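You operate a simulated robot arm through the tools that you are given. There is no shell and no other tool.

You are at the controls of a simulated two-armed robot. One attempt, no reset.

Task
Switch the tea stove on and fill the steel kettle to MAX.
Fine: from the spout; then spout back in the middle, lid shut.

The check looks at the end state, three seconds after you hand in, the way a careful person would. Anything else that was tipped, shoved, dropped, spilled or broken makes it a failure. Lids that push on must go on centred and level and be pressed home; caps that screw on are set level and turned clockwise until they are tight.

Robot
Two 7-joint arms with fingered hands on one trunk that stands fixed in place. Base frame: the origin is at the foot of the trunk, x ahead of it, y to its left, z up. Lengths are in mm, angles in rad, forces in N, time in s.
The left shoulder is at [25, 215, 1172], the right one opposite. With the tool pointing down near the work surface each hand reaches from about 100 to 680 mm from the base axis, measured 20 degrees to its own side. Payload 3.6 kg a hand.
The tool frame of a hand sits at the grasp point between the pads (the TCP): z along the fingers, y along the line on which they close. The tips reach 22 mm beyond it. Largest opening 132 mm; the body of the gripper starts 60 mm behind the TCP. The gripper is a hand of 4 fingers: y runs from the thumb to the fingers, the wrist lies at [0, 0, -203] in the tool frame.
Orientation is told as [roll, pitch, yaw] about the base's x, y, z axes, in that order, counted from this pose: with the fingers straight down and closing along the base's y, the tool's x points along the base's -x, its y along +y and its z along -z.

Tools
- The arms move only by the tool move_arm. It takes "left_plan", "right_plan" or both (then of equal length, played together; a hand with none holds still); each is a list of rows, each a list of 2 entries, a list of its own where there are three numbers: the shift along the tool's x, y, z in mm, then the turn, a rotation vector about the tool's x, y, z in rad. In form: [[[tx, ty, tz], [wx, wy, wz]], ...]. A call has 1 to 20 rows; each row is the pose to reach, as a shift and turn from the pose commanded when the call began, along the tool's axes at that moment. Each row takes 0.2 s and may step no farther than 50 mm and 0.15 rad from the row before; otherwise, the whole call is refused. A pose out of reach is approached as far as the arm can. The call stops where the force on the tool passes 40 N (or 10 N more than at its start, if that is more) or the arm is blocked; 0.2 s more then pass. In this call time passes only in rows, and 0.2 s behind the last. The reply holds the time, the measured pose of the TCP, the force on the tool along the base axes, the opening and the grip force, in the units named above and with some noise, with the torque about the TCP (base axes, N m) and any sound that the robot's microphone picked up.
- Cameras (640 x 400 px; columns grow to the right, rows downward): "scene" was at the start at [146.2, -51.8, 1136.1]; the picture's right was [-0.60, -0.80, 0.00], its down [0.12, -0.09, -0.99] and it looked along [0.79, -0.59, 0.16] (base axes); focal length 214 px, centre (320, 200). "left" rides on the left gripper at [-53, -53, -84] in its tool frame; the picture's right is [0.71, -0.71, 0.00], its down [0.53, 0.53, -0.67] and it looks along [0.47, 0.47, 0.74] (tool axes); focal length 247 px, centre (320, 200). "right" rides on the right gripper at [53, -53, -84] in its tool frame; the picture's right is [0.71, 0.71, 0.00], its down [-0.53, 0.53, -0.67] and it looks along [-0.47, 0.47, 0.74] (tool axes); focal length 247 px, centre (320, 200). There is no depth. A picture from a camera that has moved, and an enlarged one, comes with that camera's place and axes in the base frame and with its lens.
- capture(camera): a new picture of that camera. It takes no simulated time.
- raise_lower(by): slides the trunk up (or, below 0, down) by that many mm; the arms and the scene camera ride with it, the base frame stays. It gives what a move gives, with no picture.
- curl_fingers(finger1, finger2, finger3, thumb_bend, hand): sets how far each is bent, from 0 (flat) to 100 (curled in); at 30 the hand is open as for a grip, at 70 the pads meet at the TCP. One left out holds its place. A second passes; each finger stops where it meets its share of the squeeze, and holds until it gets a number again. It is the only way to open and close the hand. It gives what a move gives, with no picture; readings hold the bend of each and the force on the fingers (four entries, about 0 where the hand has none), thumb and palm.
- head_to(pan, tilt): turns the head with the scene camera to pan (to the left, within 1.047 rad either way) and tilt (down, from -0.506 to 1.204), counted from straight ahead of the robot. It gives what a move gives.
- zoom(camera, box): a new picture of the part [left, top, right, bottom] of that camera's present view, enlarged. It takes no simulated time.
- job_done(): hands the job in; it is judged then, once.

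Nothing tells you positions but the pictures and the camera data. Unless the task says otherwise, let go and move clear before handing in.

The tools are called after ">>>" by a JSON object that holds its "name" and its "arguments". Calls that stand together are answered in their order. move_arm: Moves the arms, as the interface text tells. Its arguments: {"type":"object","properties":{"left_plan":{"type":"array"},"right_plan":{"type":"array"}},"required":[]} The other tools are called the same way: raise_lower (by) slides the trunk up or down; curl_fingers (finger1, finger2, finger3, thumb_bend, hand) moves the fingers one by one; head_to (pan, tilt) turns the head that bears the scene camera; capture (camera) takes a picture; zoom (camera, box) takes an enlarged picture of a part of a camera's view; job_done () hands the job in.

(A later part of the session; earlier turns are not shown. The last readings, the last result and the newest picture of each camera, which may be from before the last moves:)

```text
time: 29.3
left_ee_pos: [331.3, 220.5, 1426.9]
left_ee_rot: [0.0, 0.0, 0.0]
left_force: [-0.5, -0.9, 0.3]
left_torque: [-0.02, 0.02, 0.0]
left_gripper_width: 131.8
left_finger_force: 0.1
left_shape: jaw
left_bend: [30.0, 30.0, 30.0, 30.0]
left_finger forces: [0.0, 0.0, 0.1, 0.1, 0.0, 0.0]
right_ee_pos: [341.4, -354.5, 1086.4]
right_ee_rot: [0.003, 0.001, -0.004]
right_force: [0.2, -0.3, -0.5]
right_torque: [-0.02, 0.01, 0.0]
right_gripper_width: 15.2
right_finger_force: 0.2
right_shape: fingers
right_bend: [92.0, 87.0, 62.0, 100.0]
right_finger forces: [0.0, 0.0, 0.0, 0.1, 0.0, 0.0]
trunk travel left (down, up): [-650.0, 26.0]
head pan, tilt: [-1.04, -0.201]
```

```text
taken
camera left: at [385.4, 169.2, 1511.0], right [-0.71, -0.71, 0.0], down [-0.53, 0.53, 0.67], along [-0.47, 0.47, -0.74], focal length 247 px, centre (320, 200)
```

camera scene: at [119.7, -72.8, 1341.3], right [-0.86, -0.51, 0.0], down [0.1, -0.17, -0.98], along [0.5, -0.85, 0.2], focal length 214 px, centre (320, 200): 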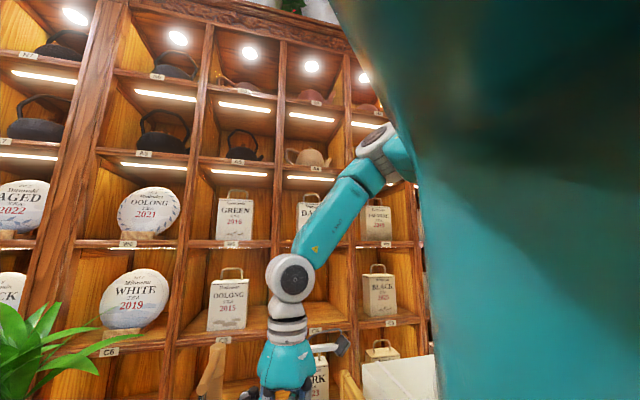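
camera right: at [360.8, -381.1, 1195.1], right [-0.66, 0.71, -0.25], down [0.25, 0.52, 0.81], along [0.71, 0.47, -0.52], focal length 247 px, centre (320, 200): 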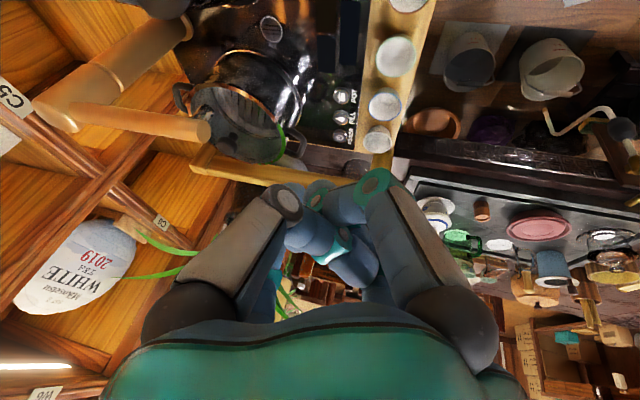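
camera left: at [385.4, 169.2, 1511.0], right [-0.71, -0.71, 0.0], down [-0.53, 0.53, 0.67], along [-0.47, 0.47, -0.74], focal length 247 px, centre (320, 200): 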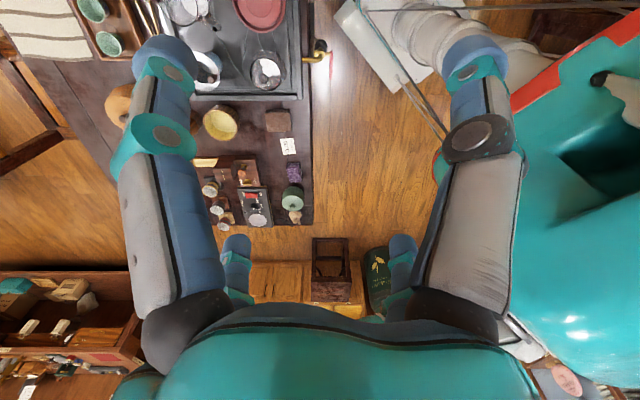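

The elbow is folded up and out, so the forearm fights the straight-down hand. I'll re-pose the arm through a more extended, forward-tilted pose to get a better elbow.

>>> {"name": "move_arm", "arguments": {"right_plan": [[[-12, 0, -18], [0, -0.1, 0]], [[-24, 1, -36], [0, -0.2, 0]], [[-36, 2, -54], [0, -0.3, 0]], [[-48, 2, -72], [0, -0.4, 0]], [[-60, 3, -90], [0, -0.5, 0]], [[-72, 3, -108], [0, -0.6, 0]], [[-84, 4, -126], [0, -0.7, 0]], [[-96, 4, -144], [0, -0.8, 0]], [[-109, 5, -164], [0, -0.9, 0]]]}}

>>> {"name": "capture", "arguments": {"camera": "scene"}}

```text
time: 31.3
left_ee_pos: [330.6, 221.1, 1427.6]
left_ee_rot: [-0.001, 0.0, 0.0]
left_force: [0.5, 1.3, 0.6]
left_torque: [-0.01, 0.0, 0.0]
left_gripper_width: 131.8
left_finger_force: 0.1
left_shape: jaw
left_bend: [30.0, 30.0, 30.0, 30.0]
left_finger forces: [0.1, 0.0, 0.0, 0.0, 0.0, 0.0]
right_ee_pos: [449.3, -365.0, 1273.9]
right_ee_rot: [0.0, -0.896, 0.002]
right_force: [-0.4, 0.6, 0.3]
right_torque: [0.0, -0.02, 0.04]
right_gripper_width: 14.8
right_finger_force: 0.0
right_shape: fingers
right_bend: [92.0, 87.0, 62.0, 100.0]
right_finger forces: [0.1, 0.0, 0.0, 0.0, 0.0, 0.0]
right hand out of reach, approached as far as the arm can: row 7, 8, 9
trunk travel left (down, up): [-650.0, 26.0]
head pan, tilt: [-1.04, -0.201]
```

```text
taken
camera scene: at [119.2, -72.9, 1341.4], right [-0.86, -0.51, 0.0], down [0.1, -0.17, -0.98], along [0.5, -0.85, 0.2], focal length 214 px, centre (320, 200)
```

scene: 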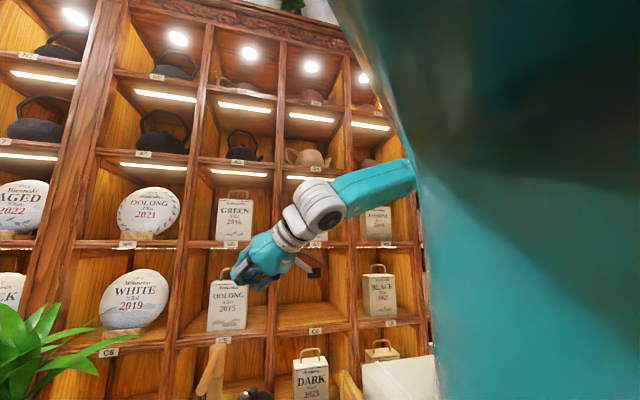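

Elbow is lower now. I extend forward and down with this 0.9 rad tilt toward the button side.

>>> {"name": "move_arm", "arguments": {"right_plan": [[[6, 16, 32], [0, 0, 0]], [[12, 33, 65], [0, 0, 0]], [[18, 49, 97], [0, 0, 0]], [[24, 66, 130], [0, 0, 0]], [[30, 82, 162], [0, 0, 0]], [[36, 99, 194], [0, 0, 0]], [[41, 115, 227], [0, 0, 0]]]}}

>>> {"name": "capture", "arguments": {"camera": "scene"}}

```text
time: 32.9
left_ee_pos: [331.2, 222.7, 1427.2]
left_ee_rot: [0.001, 0.001, -0.002]
left_force: [-0.4, 0.7, 0.7]
left_torque: [0.02, 0.01, 0.0]
left_gripper_width: 131.8
left_finger_force: 0.1
left_shape: jaw
left_bend: [30.0, 30.0, 30.0, 30.0]
left_finger forces: [0.0, 0.0, 0.0, 0.1, 0.0, 0.1]
right_ee_pos: [583.5, -339.4, 1267.4]
right_ee_rot: [0.003, -0.893, 0.002]
right_force: [0.2, -0.1, -1.0]
right_torque: [0.04, -0.03, 0.0]
right_gripper_width: 14.9
right_finger_force: 0.2
right_shape: fingers
right_bend: [92.0, 87.0, 62.0, 100.0]
right_finger forces: [0.1, 0.1, 0.1, 0.1, 0.0, 0.0]
right hand out of reach, approached as far as the arm can: row 1, 2, 3, 4, 5, 6, 7
trunk travel left (down, up): [-650.0, 26.0]
head pan, tilt: [-1.04, -0.201]
```

```text
taken
camera scene: at [119.6, -72.9, 1341.3], right [-0.86, -0.51, 0.0], down [0.1, -0.17, -0.98], along [0.5, -0.85, 0.2], focal length 214 px, centre (320, 200)
```

scene: 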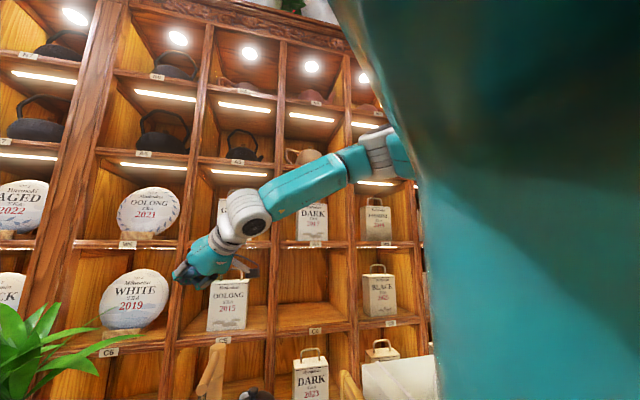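

The elbow barely moves, suggesting a shoulder/forearm rotation limit; the forearm comes in from the right, so a positive yaw should be more natural. I try yaw +0.785, upright.

>>> {"name": "move_arm", "arguments": {"right_plan": [[[13, 1, -13], [-0.039, 0.094, -0.081]], [[26, 2, -26], [-0.078, 0.188, -0.162]], [[38, 3, -39], [-0.117, 0.282, -0.244]], [[51, 4, -52], [-0.156, 0.376, -0.325]], [[64, 5, -65], [-0.194, 0.47, -0.406]], [[77, 6, -78], [-0.233, 0.564, -0.487]], [[90, 7, -91], [-0.272, 0.658, -0.569]], [[102, 8, -104], [-0.311, 0.752, -0.65]], [[115, 9, -117], [-0.35, 0.846, -0.731]]]}}

>>> {"name": "capture", "arguments": {"camera": "scene"}}

```text
time: 34.9
left_ee_pos: [332.2, 221.8, 1427.8]
left_ee_rot: [0.001, 0.001, 0.0]
left_force: [-0.5, -0.3, -0.8]
left_torque: [0.01, 0.02, -0.04]
left_gripper_width: 131.5
left_finger_force: 0.1
left_shape: jaw
left_bend: [30.0, 30.0, 30.0, 30.0]
left_finger forces: [0.1, 0.0, 0.0, 0.0, 0.0, 0.0]
right_ee_pos: [420.3, -333.4, 1248.8]
right_ee_rot: [-0.002, -0.004, 0.784]
right_force: [0.5, 0.3, 0.4]
right_torque: [0.01, -0.01, -0.02]
right_gripper_width: 15.0
right_finger_force: 0.0
right_shape: fingers
right_bend: [92.0, 87.0, 62.0, 100.0]
right_finger forces: [0.1, 0.0, 0.0, 0.0, 0.1, 0.0]
trunk travel left (down, up): [-650.0, 26.0]
head pan, tilt: [-1.04, -0.201]
```

```text
taken
camera scene: at [119.7, -72.8, 1341.3], right [-0.86, -0.51, 0.0], down [0.1, -0.17, -0.98], along [0.5, -0.85, 0.2], focal length 214 px, centre (320, 200)
```

scene: 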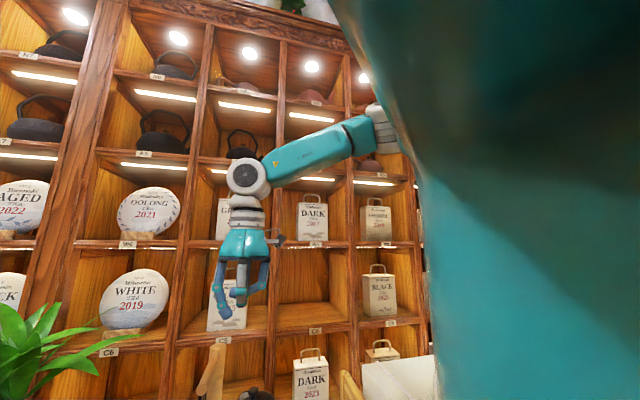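

That worked with no limit. I continue at yaw +0.785 toward the buttons, in parts.

>>> {"name": "move_arm", "arguments": {"right_plan": [[[-19, -5, 25], [0, 0, 0]], [[-38, -9, 50], [0, 0, 0]], [[-57, -14, 75], [0, 0, 0]], [[-75, -19, 100], [0, 0, 0]], [[-94, -23, 125], [0, 0, 0]], [[-113, -28, 150], [0, 0, 0]]]}}

>>> {"name": "head_to", "arguments": {"pan": -0.6, "tilt": 0.6}}

>>> {"name": "capture", "arguments": {"camera": "scene"}}

```text
time: 36.3
left_ee_pos: [330.7, 222.5, 1426.8]
left_ee_rot: [0.001, -0.001, 0.0]
left_force: [-0.4, 0.0, -0.3]
left_torque: [-0.03, 0.05, 0.01]
left_gripper_width: 132.0
left_finger_force: 0.1
left_shape: jaw
left_bend: [30.0, 30.0, 30.0, 30.0]
left_finger forces: [0.0, 0.0, 0.0, 0.0, 0.0, 0.0]
right_ee_pos: [423.9, -334.7, 1178.7]
right_ee_rot: [-0.004, -0.006, 0.784]
right_force: [0.2, -0.8, 0.0]
right_torque: [0.02, 0.0, 0.01]
right_gripper_width: 15.0
right_finger_force: 0.3
right_shape: fingers
right_bend: [92.0, 87.0, 62.0, 100.0]
right_finger forces: [0.0, 0.0, 0.1, 0.0, 0.0, 0.1]
right hand out of reach, approached as far as the arm can: row 2, 3, 4, 5, 6
trunk travel left (down, up): [-650.0, 26.0]
head pan, tilt: [-1.04, -0.201]
```

```text
time: 37.4
left_ee_pos: [330.9, 223.7, 1428.1]
left_ee_rot: [0.0, 0.001, 0.0]
left_force: [-0.2, 0.3, -0.5]
left_torque: [0.01, -0.02, -0.02]
left_gripper_width: 131.9
left_finger_force: 0.1
left_shape: jaw
left_bend: [30.0, 30.0, 30.0, 30.0]
left_finger forces: [0.0, 0.0, 0.1, 0.1, 0.0, 0.1]
right_ee_pos: [422.9, -333.2, 1179.5]
right_ee_rot: [-0.003, -0.007, 0.784]
right_force: [-0.1, 0.3, 0.6]
right_torque: [-0.04, 0.0, 0.01]
right_gripper_width: 15.1
right_finger_force: 0.0
right_shape: fingers
right_bend: [92.0, 87.0, 62.0, 100.0]
right_finger forces: [0.0, 0.0, 0.1, 0.0, 0.0, 0.0]
trunk travel left (down, up): [-650.0, 26.0]
head pan, tilt: [-0.6, 0.6]
```

```text
taken
camera scene: at [150.5, -51.0, 1268.7], right [-0.57, -0.82, 0.0], down [-0.47, 0.32, -0.83], along [0.68, -0.47, -0.56], focal length 214 px, centre (320, 200)
```

scene: 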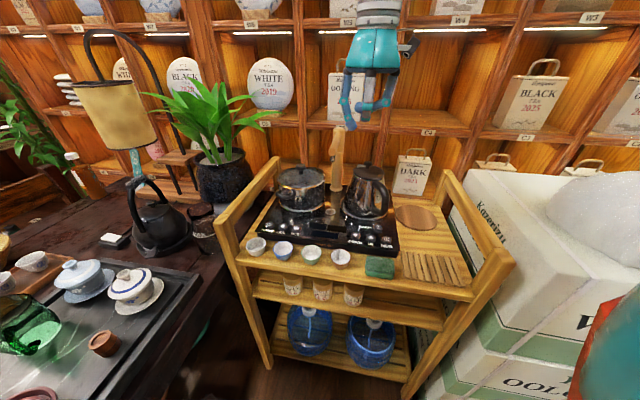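

The boundary behaves as if the elbow is stuck high. I test whether it drops when I bring the hand lower on its own right side, well clear of objects.

>>> {"name": "move_arm", "arguments": {"right_plan": [[[25, -3, 30], [0, 0, 0]], [[50, -6, 60], [0, 0, 0]], [[75, -9, 90], [0, 0, 0]], [[100, -11, 120], [0, 0, 0]], [[125, -14, 150], [0, 0, 0]], [[148, -17, 179], [0, 0, 0]]]}}

>>> {"name": "capture", "arguments": {"camera": "scene"}}

```text
time: 38.8
left_ee_pos: [330.5, 221.6, 1427.4]
left_ee_rot: [0.0, -0.001, -0.001]
left_force: [-0.3, -0.3, -0.3]
left_torque: [-0.02, -0.01, -0.01]
left_gripper_width: 131.6
left_finger_force: 0.0
left_shape: jaw
left_bend: [30.0, 30.0, 30.0, 30.0]
left_finger forces: [0.0, 0.1, 0.1, 0.0, 0.0, 0.0]
right_ee_pos: [318.2, -456.2, 1041.3]
right_ee_rot: [-0.004, -0.007, 0.784]
right_force: [0.0, -0.1, 0.5]
right_torque: [0.01, 0.0, 0.0]
right_gripper_width: 15.0
right_finger_force: 0.0
right_shape: fingers
right_bend: [92.0, 87.0, 62.0, 100.0]
right_finger forces: [0.0, 0.0, 0.0, 0.0, 0.0, 0.1]
right hand out of reach, approached as far as the arm can: row 4, 5, 6
trunk travel left (down, up): [-650.0, 26.0]
head pan, tilt: [-0.6, 0.6]
```

```text
taken
camera scene: at [150.1, -51.2, 1268.7], right [-0.56, -0.83, 0.0], down [-0.47, 0.32, -0.82], along [0.68, -0.47, -0.57], focal length 214 px, centre (320, 200)
```

scene: 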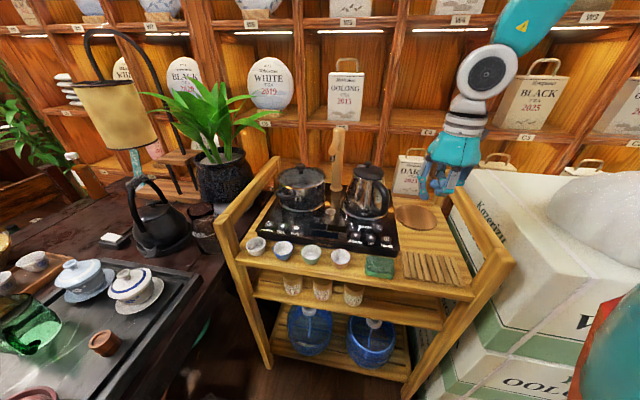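

The elbow stays frozen while only the forearm swings: the shoulder is at a limit. I return up to the starting configuration and look at the whole arm to understand it.

>>> {"name": "move_arm", "arguments": {"right_plan": [[[-8, 6, -44], [0, 0, 0.07]], [[-16, 13, -88], [0, 0, 0.14]], [[-24, 19, -132], [0, 0, 0.21]], [[-32, 25, -176], [0, 0, 0.28]], [[-40, 32, -220], [0, 0, 0.35]], [[-48, 38, -264], [0, 0, 0.42]], [[-56, 45, -308], [0, 0, 0.49]], [[-63, 51, -352], [0, 0, 0.56]], [[-71, 57, -396], [0, 0, 0.63]], [[-79, 64, -438], [0, 0, 0.71]], [[-87, 70, -481], [0, 0, 0.784]]]}}

>>> {"name": "head_to", "arguments": {"pan": -1.04, "tilt": -0.45}}

>>> {"name": "capture", "arguments": {"camera": "scene"}}

>>> {"name": "capture", "arguments": {"camera": "left"}}

```text
time: 41.2
left_ee_pos: [331.6, 222.8, 1427.9]
left_ee_rot: [0.0, 0.0, 0.0]
left_force: [-0.4, 0.1, -0.4]
left_torque: [0.0, -0.02, 0.01]
left_gripper_width: 131.9
left_finger_force: 0.1
left_shape: jaw
left_bend: [30.0, 30.0, 30.0, 30.0]
left_finger forces: [0.0, 0.1, 0.0, 0.0, 0.0, 0.0]
right_ee_pos: [326.6, -345.2, 1521.4]
right_ee_rot: [0.001, -0.005, -0.005]
right_force: [0.8, 1.2, 0.3]
right_torque: [0.0, 0.01, 0.03]
right_gripper_width: 15.1
right_finger_force: 0.0
right_shape: fingers
right_bend: [92.0, 87.0, 62.0, 100.0]
right_finger forces: [0.1, 0.0, 0.0, 0.0, 0.1, 0.0]
trunk travel left (down, up): [-650.0, 26.0]
head pan, tilt: [-0.6, 0.6]
```

```text
time: 42.5
left_ee_pos: [331.7, 222.4, 1427.9]
left_ee_rot: [-0.001, 0.0, 0.001]
left_force: [0.4, -0.4, 0.9]
left_torque: [-0.04, 0.04, 0.0]
left_gripper_width: 132.1
left_finger_force: 0.1
left_shape: jaw
left_bend: [30.0, 30.0, 30.0, 30.0]
left_finger forces: [0.1, 0.0, 0.0, 0.1, 0.0, 0.0]
right_ee_pos: [326.5, -346.6, 1522.1]
right_ee_rot: [0.001, -0.009, 0.0]
right_force: [0.1, 0.0, 0.0]
right_torque: [0.03, 0.01, -0.02]
right_gripper_width: 15.2
right_finger_force: 0.1
right_shape: fingers
right_bend: [92.0, 87.0, 62.0, 100.0]
right_finger forces: [0.1, 0.1, 0.0, 0.0, 0.1, 0.0]
trunk travel left (down, up): [-650.0, 26.0]
head pan, tilt: [-1.04, -0.45]
```

```text
taken
camera scene: at [112.9, -61.6, 1360.5], right [-0.86, -0.51, 0.0], down [0.22, -0.37, -0.9], along [0.46, -0.78, 0.43], focal length 214 px, centre (320, 200)
```

scene: 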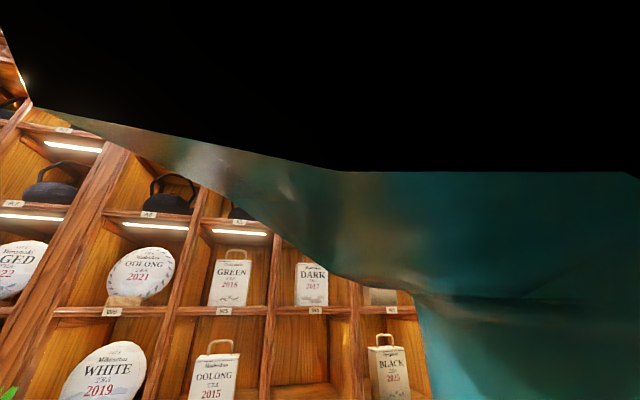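

```text
taken
camera left: at [385.2, 169.1, 1511.0], right [-0.71, -0.71, 0.0], down [-0.53, 0.53, 0.67], along [-0.47, 0.47, -0.74], focal length 247 px, centre (320, 200)
```

left: 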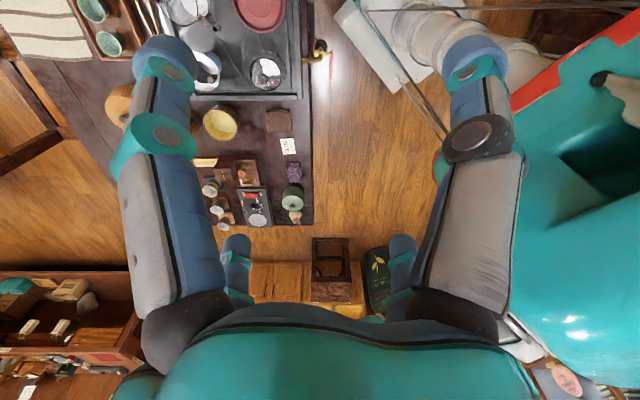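

The upper arm is raised beside the head (shoulder in a "flipped" posture). To unflip it I must bring the elbow out and down on the right side; I check that space first.

>>> {"name": "head_to", "arguments": {"pan": -1.04, "tilt": 1.0}}

>>> {"name": "capture", "arguments": {"camera": "scene"}}

>>> {"name": "capture", "arguments": {"camera": "right"}}

```text
time: 44.1
left_ee_pos: [330.6, 221.4, 1426.5]
left_ee_rot: [0.0, -0.002, -0.002]
left_force: [-0.5, 0.2, -0.2]
left_torque: [0.01, 0.01, 0.02]
left_gripper_width: 131.9
left_finger_force: 0.1
left_shape: jaw
left_bend: [30.0, 30.0, 30.0, 30.0]
left_finger forces: [0.1, 0.0, 0.1, 0.0, 0.0, 0.1]
right_ee_pos: [325.8, -346.5, 1521.6]
right_ee_rot: [0.002, -0.006, 0.0]
right_force: [-0.5, -0.8, 0.2]
right_torque: [0.0, -0.01, 0.0]
right_gripper_width: 15.2
right_finger_force: 0.0
right_shape: fingers
right_bend: [92.0, 87.0, 62.0, 100.0]
right_finger forces: [0.0, 0.0, 0.0, 0.0, 0.0, 0.1]
trunk travel left (down, up): [-650.0, 26.0]
head pan, tilt: [-1.04, 1.0]
```

```text
taken
camera scene: at [112.6, -61.1, 1236.7], right [-0.86, -0.51, 0.0], down [-0.43, 0.73, -0.54], along [0.27, -0.47, -0.84], focal length 214 px, centre (320, 200)
```

scene: 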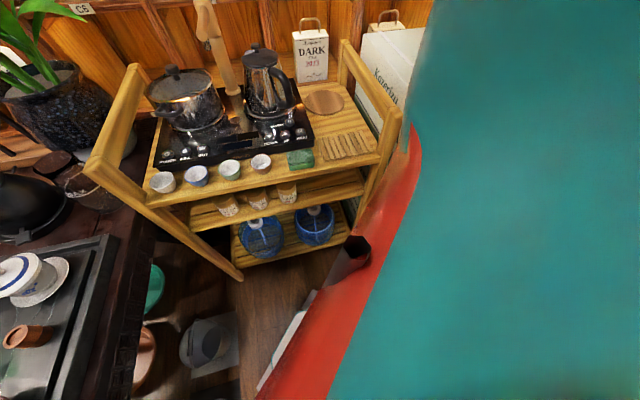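

```text
taken
camera right: at [272.9, -398.5, 1605.6], right [-0.71, 0.71, 0.0], down [0.52, 0.53, 0.67], along [0.48, 0.47, -0.74], focal length 247 px, centre (320, 200)
```

right: 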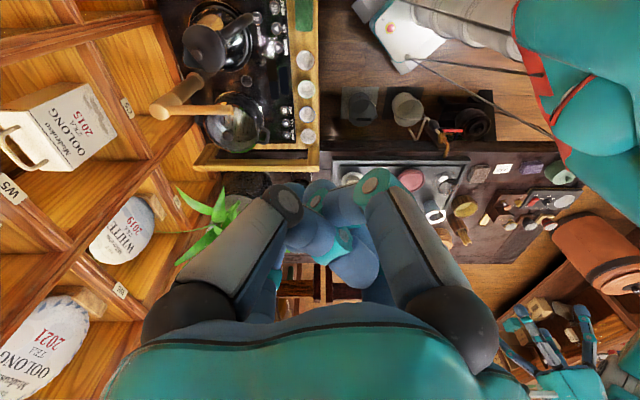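

The right side is hidden by my own torso from the head, so I move the hand out to the right, high, turning its camera to look along that side.

>>> {"name": "move_arm", "arguments": {"right_plan": [[[20, -13, 20], [0, 0, 0.12]], [[41, -25, 39], [0, 0, 0.24]], [[61, -38, 58], [0, 0, 0.36]], [[82, -50, 77], [0, 0, 0.48]], [[102, -63, 96], [0, 0, 0.6]], [[123, -75, 115], [0, 0, 0.72]], [[143, -88, 134], [0, 0, 0.84]], [[164, -100, 153], [0, 0, 0.96]], [[184, -113, 172], [0, 0, 1.08]], [[205, -125, 191], [0, 0, 1.2]]]}}

>>> {"name": "capture", "arguments": {"camera": "right"}}

```text
time: 46.3
left_ee_pos: [330.9, 222.0, 1427.6]
left_ee_rot: [0.001, -0.001, -0.001]
left_force: [0.3, 0.5, 0.0]
left_torque: [-0.01, 0.03, 0.0]
left_gripper_width: 131.8
left_finger_force: 0.0
left_shape: jaw
left_bend: [30.0, 30.0, 30.0, 30.0]
left_finger forces: [0.0, 0.0, 0.0, 0.0, 0.0, 0.0]
right_ee_pos: [146.5, -471.6, 1336.8]
right_ee_rot: [0.004, -0.001, -1.2]
right_force: [0.3, 0.1, 0.8]
right_torque: [-0.01, 0.0, -0.01]
right_gripper_width: 15.2
right_finger_force: 0.1
right_shape: fingers
right_bend: [92.0, 87.0, 62.0, 100.0]
right_finger forces: [0.1, 0.1, 0.1, 0.1, 0.1, 0.1]
right hand out of reach, approached as far as the arm can: row 10
trunk travel left (down, up): [-650.0, 26.0]
head pan, tilt: [-1.04, 1.0]
```

```text
taken
camera right: at [78.2, -441.2, 1420.2], right [0.4, 0.92, 0.0], down [0.68, -0.3, 0.67], along [0.61, -0.27, -0.74], focal length 247 px, centre (320, 200)
```

right: 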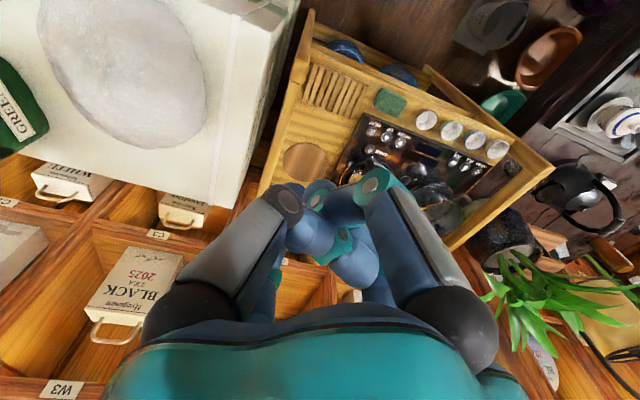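

A tall white box with a bag stands to the right (edge near (94,-484), top ≈ z 930), so I must keep above it. I raise the trunk fully, and turn the hand to point forward (yaw 0, tilt ~1.05).

>>> {"name": "raise_lower", "arguments": {"by": 25}}

>>> {"name": "move_arm", "arguments": {"right_plan": [[[-3, 14, -1], [-0.057, -0.083, -0.098]], [[-6, 27, -2], [-0.114, -0.167, -0.197]], [[-10, 41, -4], [-0.171, -0.25, -0.295]], [[-13, 55, -5], [-0.228, -0.333, -0.394]], [[-16, 68, -6], [-0.285, -0.417, -0.492]], [[-19, 82, -7], [-0.342, -0.5, -0.591]], [[-22, 96, -8], [-0.399, -0.584, -0.689]], [[-25, 110, -9], [-0.456, -0.667, -0.788]], [[-29, 123, -11], [-0.513, -0.75, -0.886]], [[-32, 137, -12], [-0.57, -0.834, -0.985]], [[-35, 151, -13], [-0.627, -0.917, -1.083]]]}}

```text
time: 47.0
left_ee_pos: [331.1, 220.9, 1452.1]
left_ee_rot: [-0.001, 0.002, 0.0]
left_force: [0.7, -0.2, 0.3]
left_torque: [0.02, -0.03, 0.0]
left_gripper_width: 132.0
left_finger_force: 0.0
left_shape: jaw
left_bend: [30.0, 30.0, 30.0, 30.0]
left_finger forces: [0.1, 0.0, 0.0, 0.0, 0.2, 0.0]
right_ee_pos: [147.0, -473.0, 1361.0]
right_ee_rot: [0.007, -0.002, -1.199]
right_force: [-0.6, -0.3, 0.5]
right_torque: [0.03, 0.0, 0.02]
right_gripper_width: 15.2
right_finger_force: 0.0
right_shape: fingers
right_bend: [92.0, 87.0, 62.0, 100.0]
right_finger forces: [0.1, 0.0, 0.0, 0.1, 0.0, 0.1]
trunk travel left (down, up): [-675.0, 1.0]
head pan, tilt: [-1.04, 1.0]
```

```text
time: 49.4
left_ee_pos: [331.9, 221.0, 1452.9]
left_ee_rot: [0.002, 0.0, 0.0]
left_force: [0.4, 0.0, -0.5]
left_torque: [-0.02, 0.0, 0.02]
left_gripper_width: 132.0
left_finger_force: 0.1
left_shape: jaw
left_bend: [30.0, 30.0, 30.0, 30.0]
left_finger forces: [0.1, 0.1, 0.1, 0.1, 0.0, 0.0]
right_ee_pos: [332.0, -478.1, 1386.0]
right_ee_rot: [0.001, -1.054, 0.004]
right_force: [-0.4, -0.1, -0.7]
right_torque: [-0.01, 0.02, -0.01]
right_gripper_width: 15.1
right_finger_force: 0.1
right_shape: fingers
right_bend: [92.0, 87.0, 62.0, 100.0]
right_finger forces: [0.0, 0.1, 0.0, 0.0, 0.0, 0.0]
right hand out of reach, approached as far as the arm can: row 3, 4, 5, 6, 7, 8, 9, 10, 11
trunk travel left (down, up): [-675.0, 1.0]
head pan, tilt: [-1.04, 1.0]
```

Now I bring the hand down and back along my right side (staying above z≈1000) to draw the elbow out, back and down.

>>> {"name": "move_arm", "arguments": {"right_plan": [[[36, -20, 5], [0, 0, 0]], [[72, -40, 11], [0, 0, 0]], [[108, -60, 16], [0, 0, 0]], [[144, -65, 22], [0, 0, 0]], [[180, -65, 27], [0, 0, 0]], [[216, -60, 32], [0, 0, 0]], [[252, -50, 38], [0, 0, 0]], [[288, -30, 43], [0, 0, 0]], [[324, -15, 49], [0, 0, 0]], [[359, 3, 54], [0, 0, 0]]]}}

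>>> {"name": "capture", "arguments": {"camera": "right"}}

```text
time: 51.6
left_ee_pos: [330.5, 220.7, 1452.1]
left_ee_rot: [0.001, 0.0, 0.0]
left_force: [0.1, -0.5, -0.2]
left_torque: [-0.01, 0.02, -0.05]
left_gripper_width: 131.9
left_finger_force: 0.1
left_shape: jaw
left_bend: [30.0, 30.0, 30.0, 30.0]
left_finger forces: [0.1, 0.0, 0.0, 0.0, 0.0, 0.0]
right_ee_pos: [279.4, -545.5, 1190.9]
right_ee_rot: [0.038, -1.043, 0.003]
right_force: [0.3, 0.4, 0.4]
right_torque: [0.0, -0.04, 0.03]
right_gripper_width: 15.2
right_finger_force: 0.2
right_shape: fingers
right_bend: [92.0, 87.0, 62.0, 100.0]
right_finger forces: [0.0, 0.0, 0.0, 0.1, 0.0, 0.0]
right hand out of reach, approached as far as the arm can: row 1, 2, 3, 4, 5, 6, 7, 8, 9, 10
trunk travel left (down, up): [-675.0, 1.0]
head pan, tilt: [-1.04, 1.0]
```

```text
taken
camera right: at [181.6, -600.5, 1187.0], right [-0.38, 0.71, -0.6], down [-0.33, 0.5, 0.8], along [0.86, 0.5, 0.04], focal length 247 px, centre (320, 200)
```

right: 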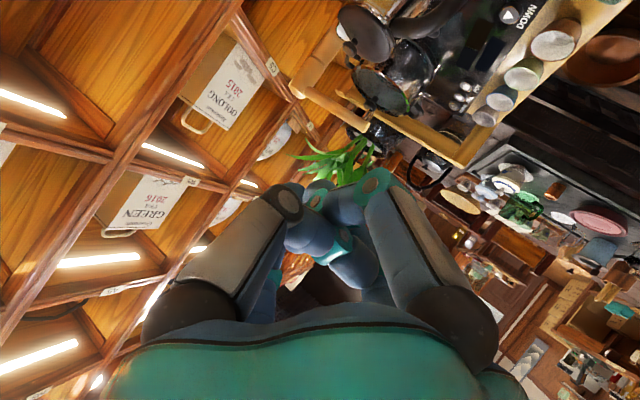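

The right elbow is frozen at one point at every limit; the left arm reached much farther inward, so I compare with how the left arm is folded.

>>> {"name": "head_to", "arguments": {"pan": 1.04, "tilt": -0.2}}

>>> {"name": "capture", "arguments": {"camera": "scene"}}

>>> {"name": "head_to", "arguments": {"pan": -1.04, "tilt": 0.1}}

>>> {"name": "capture", "arguments": {"camera": "scene"}}

```text
time: 53.6
left_ee_pos: [330.4, 220.3, 1452.1]
left_ee_rot: [-0.001, 0.0, -0.001]
left_force: [-0.4, 0.3, -0.2]
left_torque: [0.01, -0.01, -0.02]
left_gripper_width: 131.7
left_finger_force: 0.1
left_shape: jaw
left_bend: [30.0, 30.0, 30.0, 30.0]
left_finger forces: [0.0, 0.1, 0.0, 0.0, 0.1, 0.0]
right_ee_pos: [276.7, -545.4, 1192.0]
right_ee_rot: [0.036, -1.04, 0.002]
right_force: [-1.1, 1.0, -0.9]
right_torque: [0.0, 0.04, 0.02]
right_gripper_width: 14.9
right_finger_force: 0.1
right_shape: fingers
right_bend: [92.0, 87.0, 62.0, 100.0]
right_finger forces: [0.0, 0.1, 0.1, 0.1, 0.0, 0.0]
trunk travel left (down, up): [-675.0, 1.0]
head pan, tilt: [1.04, -0.201]
```

```text
taken
camera scene: at [119.2, 70.7, 1366.4], right [0.86, -0.51, 0.0], down [0.1, 0.17, -0.98], along [0.5, 0.84, 0.2], focal length 214 px, centre (320, 200)
```

scene: 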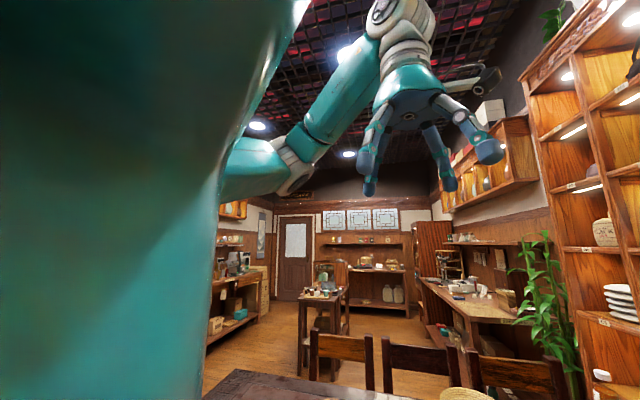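

```text
time: 55.6
left_ee_pos: [330.0, 221.8, 1451.8]
left_ee_rot: [0.0, 0.0, 0.002]
left_force: [-0.7, -1.1, 0.8]
left_torque: [0.01, -0.01, 0.03]
left_gripper_width: 131.8
left_finger_force: 0.0
left_shape: jaw
left_bend: [30.0, 30.0, 30.0, 30.0]
left_finger forces: [0.0, 0.1, 0.1, 0.0, 0.0, 0.1]
right_ee_pos: [279.3, -545.8, 1191.7]
right_ee_rot: [0.037, -1.041, 0.001]
right_force: [0.9, -0.3, -0.5]
right_torque: [0.01, -0.01, 0.01]
right_gripper_width: 15.1
right_finger_force: 0.1
right_shape: fingers
right_bend: [92.0, 87.0, 62.0, 100.0]
right_finger forces: [0.0, 0.0, 0.0, 0.0, 0.1, 0.0]
trunk travel left (down, up): [-675.0, 1.0]
head pan, tilt: [-1.04, 0.099]
```

```text
taken
camera scene: at [123.7, -80.4, 1340.0], right [-0.86, -0.51, 0.0], down [-0.05, 0.09, -0.99], along [0.5, -0.86, -0.1], focal length 214 px, centre (320, 200)
```

scene: 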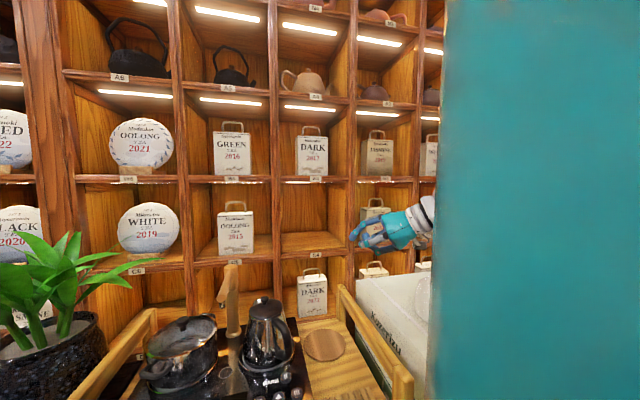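

The left elbow sits in the mirrored place, so this may be the preferred posture. I test whether the left arm can lower straight down (space below it is open down to the tea table).

>>> {"name": "move_arm", "arguments": {"left_plan": [[[0, 0, 40], [0, 0, 0]], [[0, 0, 80], [0, 0, 0]], [[0, 0, 120], [0, 0, 0]], [[0, 0, 160], [0, 0, 0]], [[0, 0, 200], [0, 0, 0]], [[0, 0, 240], [0, 0, 0]], [[0, 0, 280], [0, 0, 0]], [[0, 0, 320], [0, 0, 0]]]}}

```text
time: 57.4
left_ee_pos: [331.1, 220.1, 1131.8]
left_ee_rot: [-0.001, -0.001, 0.0]
left_force: [0.3, 0.1, -0.2]
left_torque: [0.01, 0.04, 0.0]
left_gripper_width: 131.9
left_finger_force: 0.0
left_shape: jaw
left_bend: [30.0, 30.0, 30.0, 30.0]
left_finger forces: [0.0, 0.0, 0.0, 0.1, 0.0, 0.1]
right_ee_pos: [278.2, -543.5, 1190.2]
right_ee_rot: [0.039, -1.039, 0.001]
right_force: [0.8, -1.0, 0.3]
right_torque: [-0.03, 0.0, 0.02]
right_gripper_width: 15.1
right_finger_force: 0.0
right_shape: fingers
right_bend: [92.0, 87.0, 62.0, 100.0]
right_finger forces: [0.0, 0.1, 0.0, 0.0, 0.0, 0.1]
trunk travel left (down, up): [-675.0, 1.0]
head pan, tilt: [-1.04, 0.099]
```

The left arm lowers freely, so the right arm is just in a bad branch. I look at the left arm's elbow now for comparison.

>>> {"name": "head_to", "arguments": {"pan": 1.04, "tilt": 0.1}}

>>> {"name": "capture", "arguments": {"camera": "scene"}}

```text
time: 59.4
left_ee_pos: [330.3, 220.4, 1132.4]
left_ee_rot: [0.001, 0.0, -0.001]
left_force: [-0.3, 0.0, -0.2]
left_torque: [0.0, -0.02, 0.01]
left_gripper_width: 131.7
left_finger_force: 0.0
left_shape: jaw
left_bend: [30.0, 30.0, 30.0, 30.0]
left_finger forces: [0.0, 0.1, 0.0, 0.1, 0.0, 0.0]
right_ee_pos: [278.9, -544.9, 1191.2]
right_ee_rot: [0.037, -1.042, 0.002]
right_force: [0.1, -0.3, 1.0]
right_torque: [0.0, 0.03, 0.0]
right_gripper_width: 15.3
right_finger_force: 0.2
right_shape: fingers
right_bend: [92.0, 87.0, 62.0, 100.0]
right_finger forces: [0.0, 0.1, 0.0, 0.1, 0.0, 0.0]
trunk travel left (down, up): [-675.0, 1.0]
head pan, tilt: [1.04, 0.099]
```

```text
taken
camera scene: at [123.6, 78.3, 1340.0], right [0.86, -0.51, 0.0], down [-0.05, -0.09, -0.99], along [0.5, 0.86, -0.1], focal length 214 px, centre (320, 200)
```

scene: 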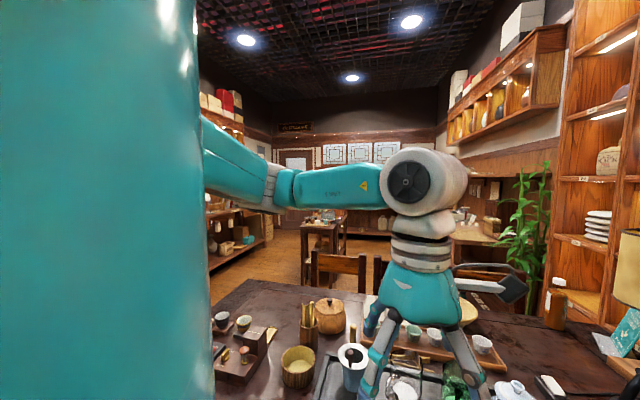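

The left arm's elbow hangs naturally, the right's does not. I retry the unflip with the right hand pointing more downward, at the right side just inside the trolley rail, staying above z≈1000.

>>> {"name": "move_arm", "arguments": {"right_plan": [[[35, -1, 8], [0, 0.104, 0]], [[70, -2, 16], [0, 0.208, 0]], [[104, -4, 24], [0, 0.312, 0]], [[139, -5, 32], [0, 0.416, 0]], [[174, -6, 40], [0, 0.52, 0]]]}}

>>> {"name": "head_to", "arguments": {"pan": -1.04, "tilt": 0.3}}

>>> {"name": "capture", "arguments": {"camera": "scene"}}

```text
time: 60.6
left_ee_pos: [332.4, 219.9, 1132.0]
left_ee_rot: [-0.001, 0.0, 0.0]
left_force: [0.6, 0.5, 0.5]
left_torque: [0.01, -0.03, 0.01]
left_gripper_width: 131.9
left_finger_force: 0.0
left_shape: jaw
left_bend: [30.0, 30.0, 30.0, 30.0]
left_finger forces: [0.0, 0.0, 0.0, 0.1, 0.1, 0.0]
right_ee_pos: [225.4, -543.8, 1068.4]
right_ee_rot: [0.076, -0.526, 0.008]
right_force: [-0.1, 0.3, -0.9]
right_torque: [0.03, 0.01, 0.01]
right_gripper_width: 15.2
right_finger_force: 0.0
right_shape: fingers
right_bend: [92.0, 87.0, 62.0, 100.0]
right_finger forces: [0.0, 0.0, 0.0, 0.1, 0.1, 0.0]
right hand out of reach, approached as far as the arm can: row 2, 3, 4, 5
trunk travel left (down, up): [-675.0, 1.0]
head pan, tilt: [1.04, 0.099]
```

```text
time: 62.5
left_ee_pos: [331.4, 220.1, 1132.4]
left_ee_rot: [-0.001, 0.0, 0.0]
left_force: [-0.7, -0.1, -0.1]
left_torque: [0.02, 0.02, -0.02]
left_gripper_width: 131.8
left_finger_force: 0.1
left_shape: jaw
left_bend: [30.0, 30.0, 30.0, 30.0]
left_finger forces: [0.0, 0.0, 0.1, 0.0, 0.0, 0.1]
right_ee_pos: [225.9, -542.4, 1069.8]
right_ee_rot: [0.077, -0.528, 0.009]
right_force: [0.3, 0.1, 0.4]
right_torque: [0.03, 0.01, 0.02]
right_gripper_width: 15.2
right_finger_force: 0.0
right_shape: fingers
right_bend: [92.0, 87.0, 62.0, 100.0]
right_finger forces: [0.1, 0.1, 0.0, 0.0, 0.0, 0.1]
trunk travel left (down, up): [-675.0, 1.0]
head pan, tilt: [-1.04, 0.3]
```

```text
taken
camera scene: at [124.4, -81.5, 1321.3], right [-0.86, -0.51, 0.0], down [-0.15, 0.25, -0.96], along [0.48, -0.82, -0.3], focal length 214 px, centre (320, 200)
```

scene: 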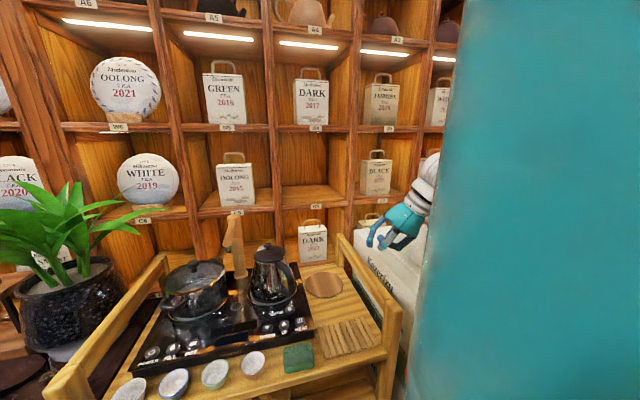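

The elbow has started to move out. I continue inward and slightly down, keeping above the rail.

>>> {"name": "move_arm", "arguments": {"right_plan": [[[12, 19, 14], [0.015, -0.05, 0]], [[23, 37, 28], [0.03, -0.1, 0]], [[35, 56, 42], [0.046, -0.15, 0]], [[46, 74, 57], [0.062, -0.2, 0]], [[58, 93, 71], [0.077, -0.25, 0]]]}}

```text
time: 63.8
left_ee_pos: [330.8, 220.1, 1131.5]
left_ee_rot: [-0.002, 0.0, 0.001]
left_force: [-0.7, -0.1, 0.3]
left_torque: [-0.03, -0.01, 0.0]
left_gripper_width: 132.0
left_finger_force: 0.0
left_shape: jaw
left_bend: [30.0, 30.0, 30.0, 30.0]
left_finger forces: [0.0, 0.0, 0.0, 0.0, 0.0, 0.0]
right_ee_pos: [205.3, -499.2, 1128.4]
right_ee_rot: [0.023, -0.759, -0.002]
right_force: [-0.3, 0.4, -0.3]
right_torque: [-0.02, 0.01, 0.06]
right_gripper_width: 15.0
right_finger_force: 0.0
right_shape: fingers
right_bend: [92.0, 87.0, 62.0, 100.0]
right_finger forces: [0.0, 0.0, 0.0, 0.0, 0.1, 0.0]
right hand out of reach, approached as far as the arm can: row 1, 2, 3, 4, 5
trunk travel left (down, up): [-675.0, 1.0]
head pan, tilt: [-1.04, 0.3]
```

New insight: the right hand's frame at yaw 0 is turned 180° relative to the mirror of the left hand, so the arm is contorted; its natural yaw is around ±π. I go to a free high pose and then turn the wrist toward π.

>>> {"name": "move_arm", "arguments": {"right_plan": [[[-30, 21, -9], [0, 0.095, 0]], [[-61, 42, -19], [0, 0.19, 0]], [[-91, 63, -28], [0, 0.285, 0]], [[-122, 85, -38], [0, 0.38, 0]], [[-152, 106, -47], [0, 0.474, 0]], [[-182, 127, -56], [0, 0.569, 0]], [[-213, 148, -66], [0, 0.664, 0]], [[-243, 169, -75], [0, 0.759, 0]]]}}

>>> {"name": "move_arm", "arguments": {"right_plan": [[[0, 0, 0], [0, 0, -0.13]], [[0, 0, 0], [0, 0, -0.26]], [[0, 0, 0], [0, 0, -0.39]], [[0, 0, 0], [0, 0, -0.52]], [[0, 0, 0], [0, 0, -0.65]], [[0, 0, 0], [0, 0, -0.78]], [[0, 0, 0], [0, 0, -0.91]], [[0, 0, 0], [0, 0, -1.04]], [[0, 0, 0], [0, 0, -1.17]], [[0, 0, 0], [0, 0, -1.3]], [[0, 0, 0], [0, 0, -1.43]], [[0, 0, 0], [0, 0, -1.57]]]}}

```text
time: 65.5
left_ee_pos: [332.2, 220.1, 1131.7]
left_ee_rot: [0.001, -0.001, 0.001]
left_force: [-0.8, 0.4, 0.3]
left_torque: [0.02, -0.03, -0.02]
left_gripper_width: 132.1
left_finger_force: 0.1
left_shape: jaw
left_bend: [30.0, 30.0, 30.0, 30.0]
left_finger forces: [0.1, 0.0, 0.0, 0.0, 0.1, 0.0]
right_ee_pos: [326.9, -331.8, 1356.6]
right_ee_rot: [0.009, -0.018, 0.0]
right_force: [-0.3, -0.4, 0.8]
right_torque: [0.02, -0.04, 0.0]
right_gripper_width: 15.0
right_finger_force: 0.1
right_shape: fingers
right_bend: [93.0, 87.0, 62.0, 100.0]
right_finger forces: [0.0, 0.0, 0.0, 0.0, 0.1, 0.0]
right hand out of reach, approached as far as the arm can: row 1, 2, 3, 4, 5
trunk travel left (down, up): [-675.0, 1.0]
head pan, tilt: [-1.04, 0.3]
```

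```text
time: 68.2
left_ee_pos: [332.3, 220.3, 1132.2]
left_ee_rot: [0.0, -0.001, -0.001]
left_force: [-0.9, -0.2, 0.7]
left_torque: [0.0, 0.0, -0.01]
left_gripper_width: 132.0
left_finger_force: 0.1
left_shape: jaw
left_bend: [30.0, 30.0, 30.0, 30.0]
left_finger forces: [0.0, 0.0, 0.1, 0.1, 0.0, 0.0]
right_ee_pos: [326.0, -333.0, 1355.7]
right_ee_rot: [-0.018, -0.005, 1.571]
right_force: [-0.9, -0.6, 0.0]
right_torque: [-0.04, -0.01, -0.02]
right_gripper_width: 15.1
right_finger_force: 0.1
right_shape: fingers
right_bend: [93.0, 87.0, 62.0, 100.0]
right_finger forces: [0.1, 0.0, 0.0, 0.0, 0.0, 0.1]
trunk travel left (down, up): [-675.0, 1.0]
head pan, tilt: [-1.04, 0.3]
```

Yaw +1.57 was reached freely. Continue turning to ~π.

>>> {"name": "move_arm", "arguments": {"right_plan": [[[0, 0, 0], [0, 0, -0.13]], [[0, 0, 0], [0, 0, -0.26]], [[0, 0, 0], [0, 0, -0.39]], [[0, 0, 0], [0, 0, -0.52]], [[0, 0, 0], [0, 0, -0.65]], [[0, 0, 0], [0, 0, -0.78]], [[0, 0, 0], [0, 0, -0.91]], [[0, 0, 0], [0, 0, -1.04]], [[0, 0, 0], [0, 0, -1.17]], [[0, 0, 0], [0, 0, -1.3]], [[0, 0, 0], [0, 0, -1.43]], [[0, 0, 0], [0, 0, -1.57]]]}}

>>> {"name": "capture", "arguments": {"camera": "scene"}}

```text
time: 70.8
left_ee_pos: [331.2, 219.5, 1132.8]
left_ee_rot: [-0.001, -0.002, 0.0]
left_force: [-0.9, -0.5, -0.7]
left_torque: [0.01, -0.02, -0.01]
left_gripper_width: 132.2
left_finger_force: 0.0
left_shape: jaw
left_bend: [30.0, 30.0, 30.0, 30.0]
left_finger forces: [0.1, 0.0, 0.1, 0.0, 0.0, 0.1]
right_ee_pos: [326.9, -332.8, 1355.9]
right_ee_rot: [-0.006, 0.018, -3.141]
right_force: [1.4, -0.6, 0.6]
right_torque: [-0.02, 0.01, 0.03]
right_gripper_width: 15.2
right_finger_force: 0.0
right_shape: fingers
right_bend: [93.0, 87.0, 62.0, 100.0]
right_finger forces: [0.0, 0.0, 0.0, 0.1, 0.0, 0.1]
trunk travel left (down, up): [-675.0, 1.0]
head pan, tilt: [-1.04, 0.3]
```

```text
taken
camera scene: at [124.7, -81.6, 1321.3], right [-0.86, -0.51, 0.0], down [-0.15, 0.26, -0.96], along [0.48, -0.82, -0.3], focal length 214 px, centre (320, 200)
```

scene: 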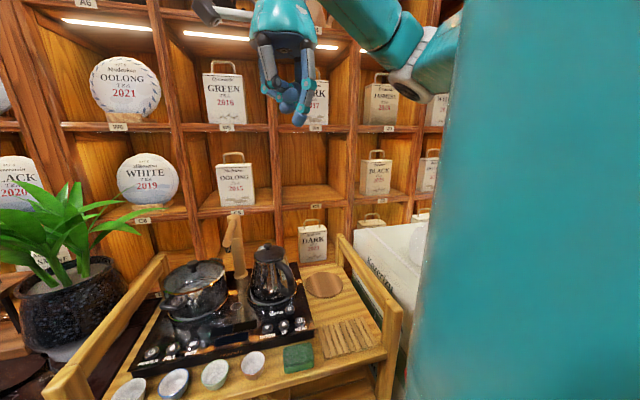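

Now the elbow hangs naturally like the left one's. At this branch I turn to yaw −2.36 (finger2 pointing to the back of the stove) and move toward the stove front.

>>> {"name": "move_arm", "arguments": {"right_plan": [[[24, -12, 29], [0, 0, -0.098]], [[48, -23, 59], [0, 0, -0.196]], [[72, -35, 88], [0, 0, -0.294]], [[96, -46, 118], [0, 0, -0.393]], [[121, -58, 147], [0, 0, -0.491]], [[145, -70, 177], [0, 0, -0.589]], [[169, -81, 206], [0, 0, -0.687]], [[193, -93, 236], [0, 0, -0.785]]]}}

>>> {"name": "head_to", "arguments": {"pan": -0.65, "tilt": 0.7}}

>>> {"name": "curl_fingers", "arguments": {"hand": "right", "finger1": 30, "finger2": 30, "finger3": 30, "thumb_bend": 30}}

>>> {"name": "curl_fingers", "arguments": {"hand": "right", "finger1": 100, "finger2": 62, "finger3": 100, "thumb_bend": 100}}

>>> {"name": "capture", "arguments": {"camera": "scene"}}

>>> {"name": "capture", "arguments": {"camera": "right"}}

```text
time: 72.5
left_ee_pos: [332.8, 219.7, 1131.8]
left_ee_rot: [0.001, 0.001, 0.0]
left_force: [0.9, 0.9, 1.0]
left_torque: [0.02, -0.02, -0.02]
left_gripper_width: 132.0
left_finger_force: 0.0
left_shape: jaw
left_bend: [30.0, 30.0, 30.0, 30.0]
left_finger forces: [0.0, 0.0, 0.0, 0.0, 0.1, 0.0]
right_ee_pos: [526.4, -236.9, 1124.8]
right_ee_rot: [0.009, 0.018, -2.355]
right_force: [-0.5, 0.5, 0.4]
right_torque: [-0.01, 0.01, 0.05]
right_gripper_width: 15.1
right_finger_force: 0.0
right_shape: fingers
right_bend: [93.0, 87.0, 62.0, 100.0]
right_finger forces: [0.0, 0.1, 0.0, 0.0, 0.0, 0.0]
trunk travel left (down, up): [-675.0, 1.0]
head pan, tilt: [-1.04, 0.3]
```

```text
time: 73.4
left_ee_pos: [332.7, 220.2, 1131.2]
left_ee_rot: [0.001, -0.001, -0.001]
left_force: [-0.5, -0.2, -0.2]
left_torque: [0.0, 0.03, -0.01]
left_gripper_width: 131.7
left_finger_force: 0.1
left_shape: jaw
left_bend: [30.0, 30.0, 30.0, 30.0]
left_finger forces: [0.0, 0.0, 0.0, 0.0, 0.0, 0.0]
right_ee_pos: [524.2, -238.4, 1125.4]
right_ee_rot: [0.01, 0.017, -2.357]
right_force: [0.2, 0.6, 0.1]
right_torque: [0.02, 0.0, -0.02]
right_gripper_width: 15.3
right_finger_force: 0.1
right_shape: fingers
right_bend: [93.0, 87.0, 62.0, 100.0]
right_finger forces: [0.0, 0.0, 0.1, 0.1, 0.1, 0.0]
trunk travel left (down, up): [-675.0, 1.0]
head pan, tilt: [-0.649, 0.7]
```

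```text
time: 74.4
left_ee_pos: [332.2, 219.7, 1132.3]
left_ee_rot: [-0.001, -0.001, 0.0]
left_force: [0.2, -0.2, 1.0]
left_torque: [0.0, -0.01, -0.02]
left_gripper_width: 132.0
left_finger_force: 0.0
left_shape: jaw
left_bend: [30.0, 30.0, 30.0, 30.0]
left_finger forces: [0.0, 0.0, 0.1, 0.0, 0.0, 0.1]
right_ee_pos: [525.5, -237.3, 1124.1]
right_ee_rot: [0.009, 0.015, -2.357]
right_force: [0.3, 0.0, -0.2]
right_torque: [0.03, 0.01, 0.02]
right_gripper_width: 87.5
right_finger_force: 0.1
right_shape: fingers
right_bend: [30.0, 30.0, 30.0, 30.0]
right_finger forces: [0.1, 0.0, 0.0, 0.0, 0.0, 0.1]
trunk travel left (down, up): [-675.0, 1.0]
head pan, tilt: [-0.649, 0.7]
```

```text
time: 75.4
left_ee_pos: [331.1, 221.1, 1131.9]
left_ee_rot: [-0.001, 0.0, 0.0]
left_force: [0.5, -0.5, 0.4]
left_torque: [-0.02, -0.01, 0.02]
left_gripper_width: 131.8
left_finger_force: 0.1
left_shape: jaw
left_bend: [30.0, 30.0, 30.0, 30.0]
left_finger forces: [0.0, 0.1, 0.1, 0.1, 0.0, 0.0]
right_ee_pos: [525.8, -237.3, 1125.9]
right_ee_rot: [0.01, 0.016, -2.357]
right_force: [-0.3, -0.4, 0.4]
right_torque: [0.02, 0.0, -0.01]
right_gripper_width: 19.2
right_finger_force: 0.1
right_shape: fingers
right_bend: [89.0, 62.0, 89.0, 100.0]
right_finger forces: [0.0, 0.0, 0.1, 0.0, 0.0, 0.0]
trunk travel left (down, up): [-675.0, 1.0]
head pan, tilt: [-0.649, 0.7]
```

```text
taken
camera scene: at [145.3, -52.4, 1285.1], right [-0.6, -0.8, 0.0], down [-0.51, 0.39, -0.76], along [0.61, -0.46, -0.64], focal length 214 px, centre (320, 200)
```

scene: 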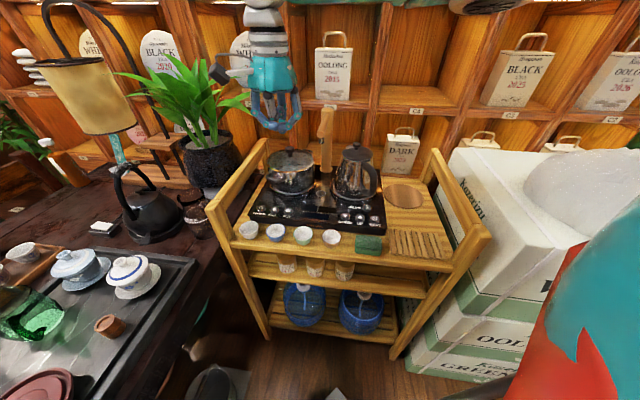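

```text
taken
camera right: at [524.0, -162.2, 1210.0], right [1.0, 0.0, 0.02], down [-0.01, -0.75, 0.66], along [0.01, -0.66, -0.75], focal length 247 px, centre (320, 200)
```

right: 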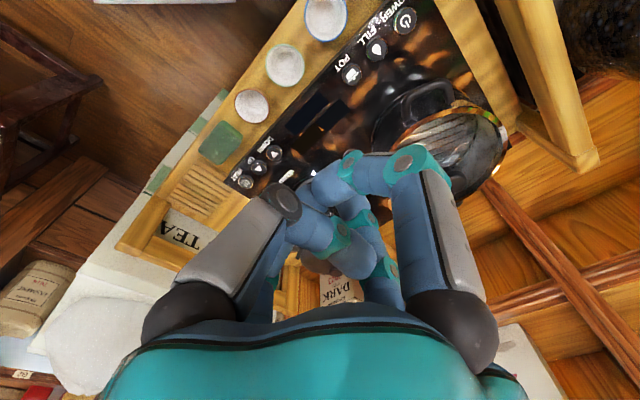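

The arm now moves freely here. I zoom to check the pointing fingertip and the button panel.

>>> {"name": "zoom", "arguments": {"camera": "scene", "box": [220, 60, 400, 250]}}

>>> {"name": "zoom", "arguments": {"camera": "right", "box": [220, 0, 500, 200]}}

```text
2.11 times, centred on (310, 155) of scene
camera zoom: at [145.3, -52.4, 1285.1], right [-0.6, -0.8, 0.0], down [-0.51, 0.39, -0.76], along [0.61, -0.46, -0.64], focal length 452 px, centre (341, 295)
```

zoom: 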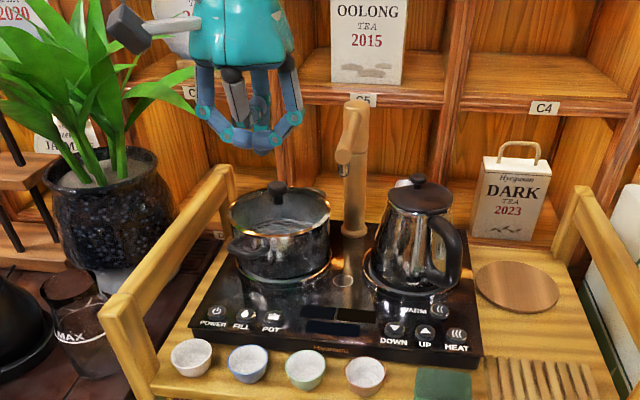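

```text
2.00 times, centred on (360, 100) of right
camera zoom: at [524.0, -162.2, 1210.0], right [1.0, 0.0, 0.02], down [-0.01, -0.75, 0.66], along [0.01, -0.66, -0.75], focal length 494 px, centre (240, 400)
```

zoom: 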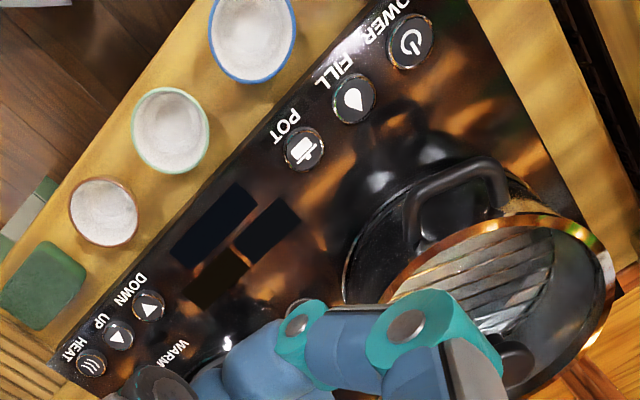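

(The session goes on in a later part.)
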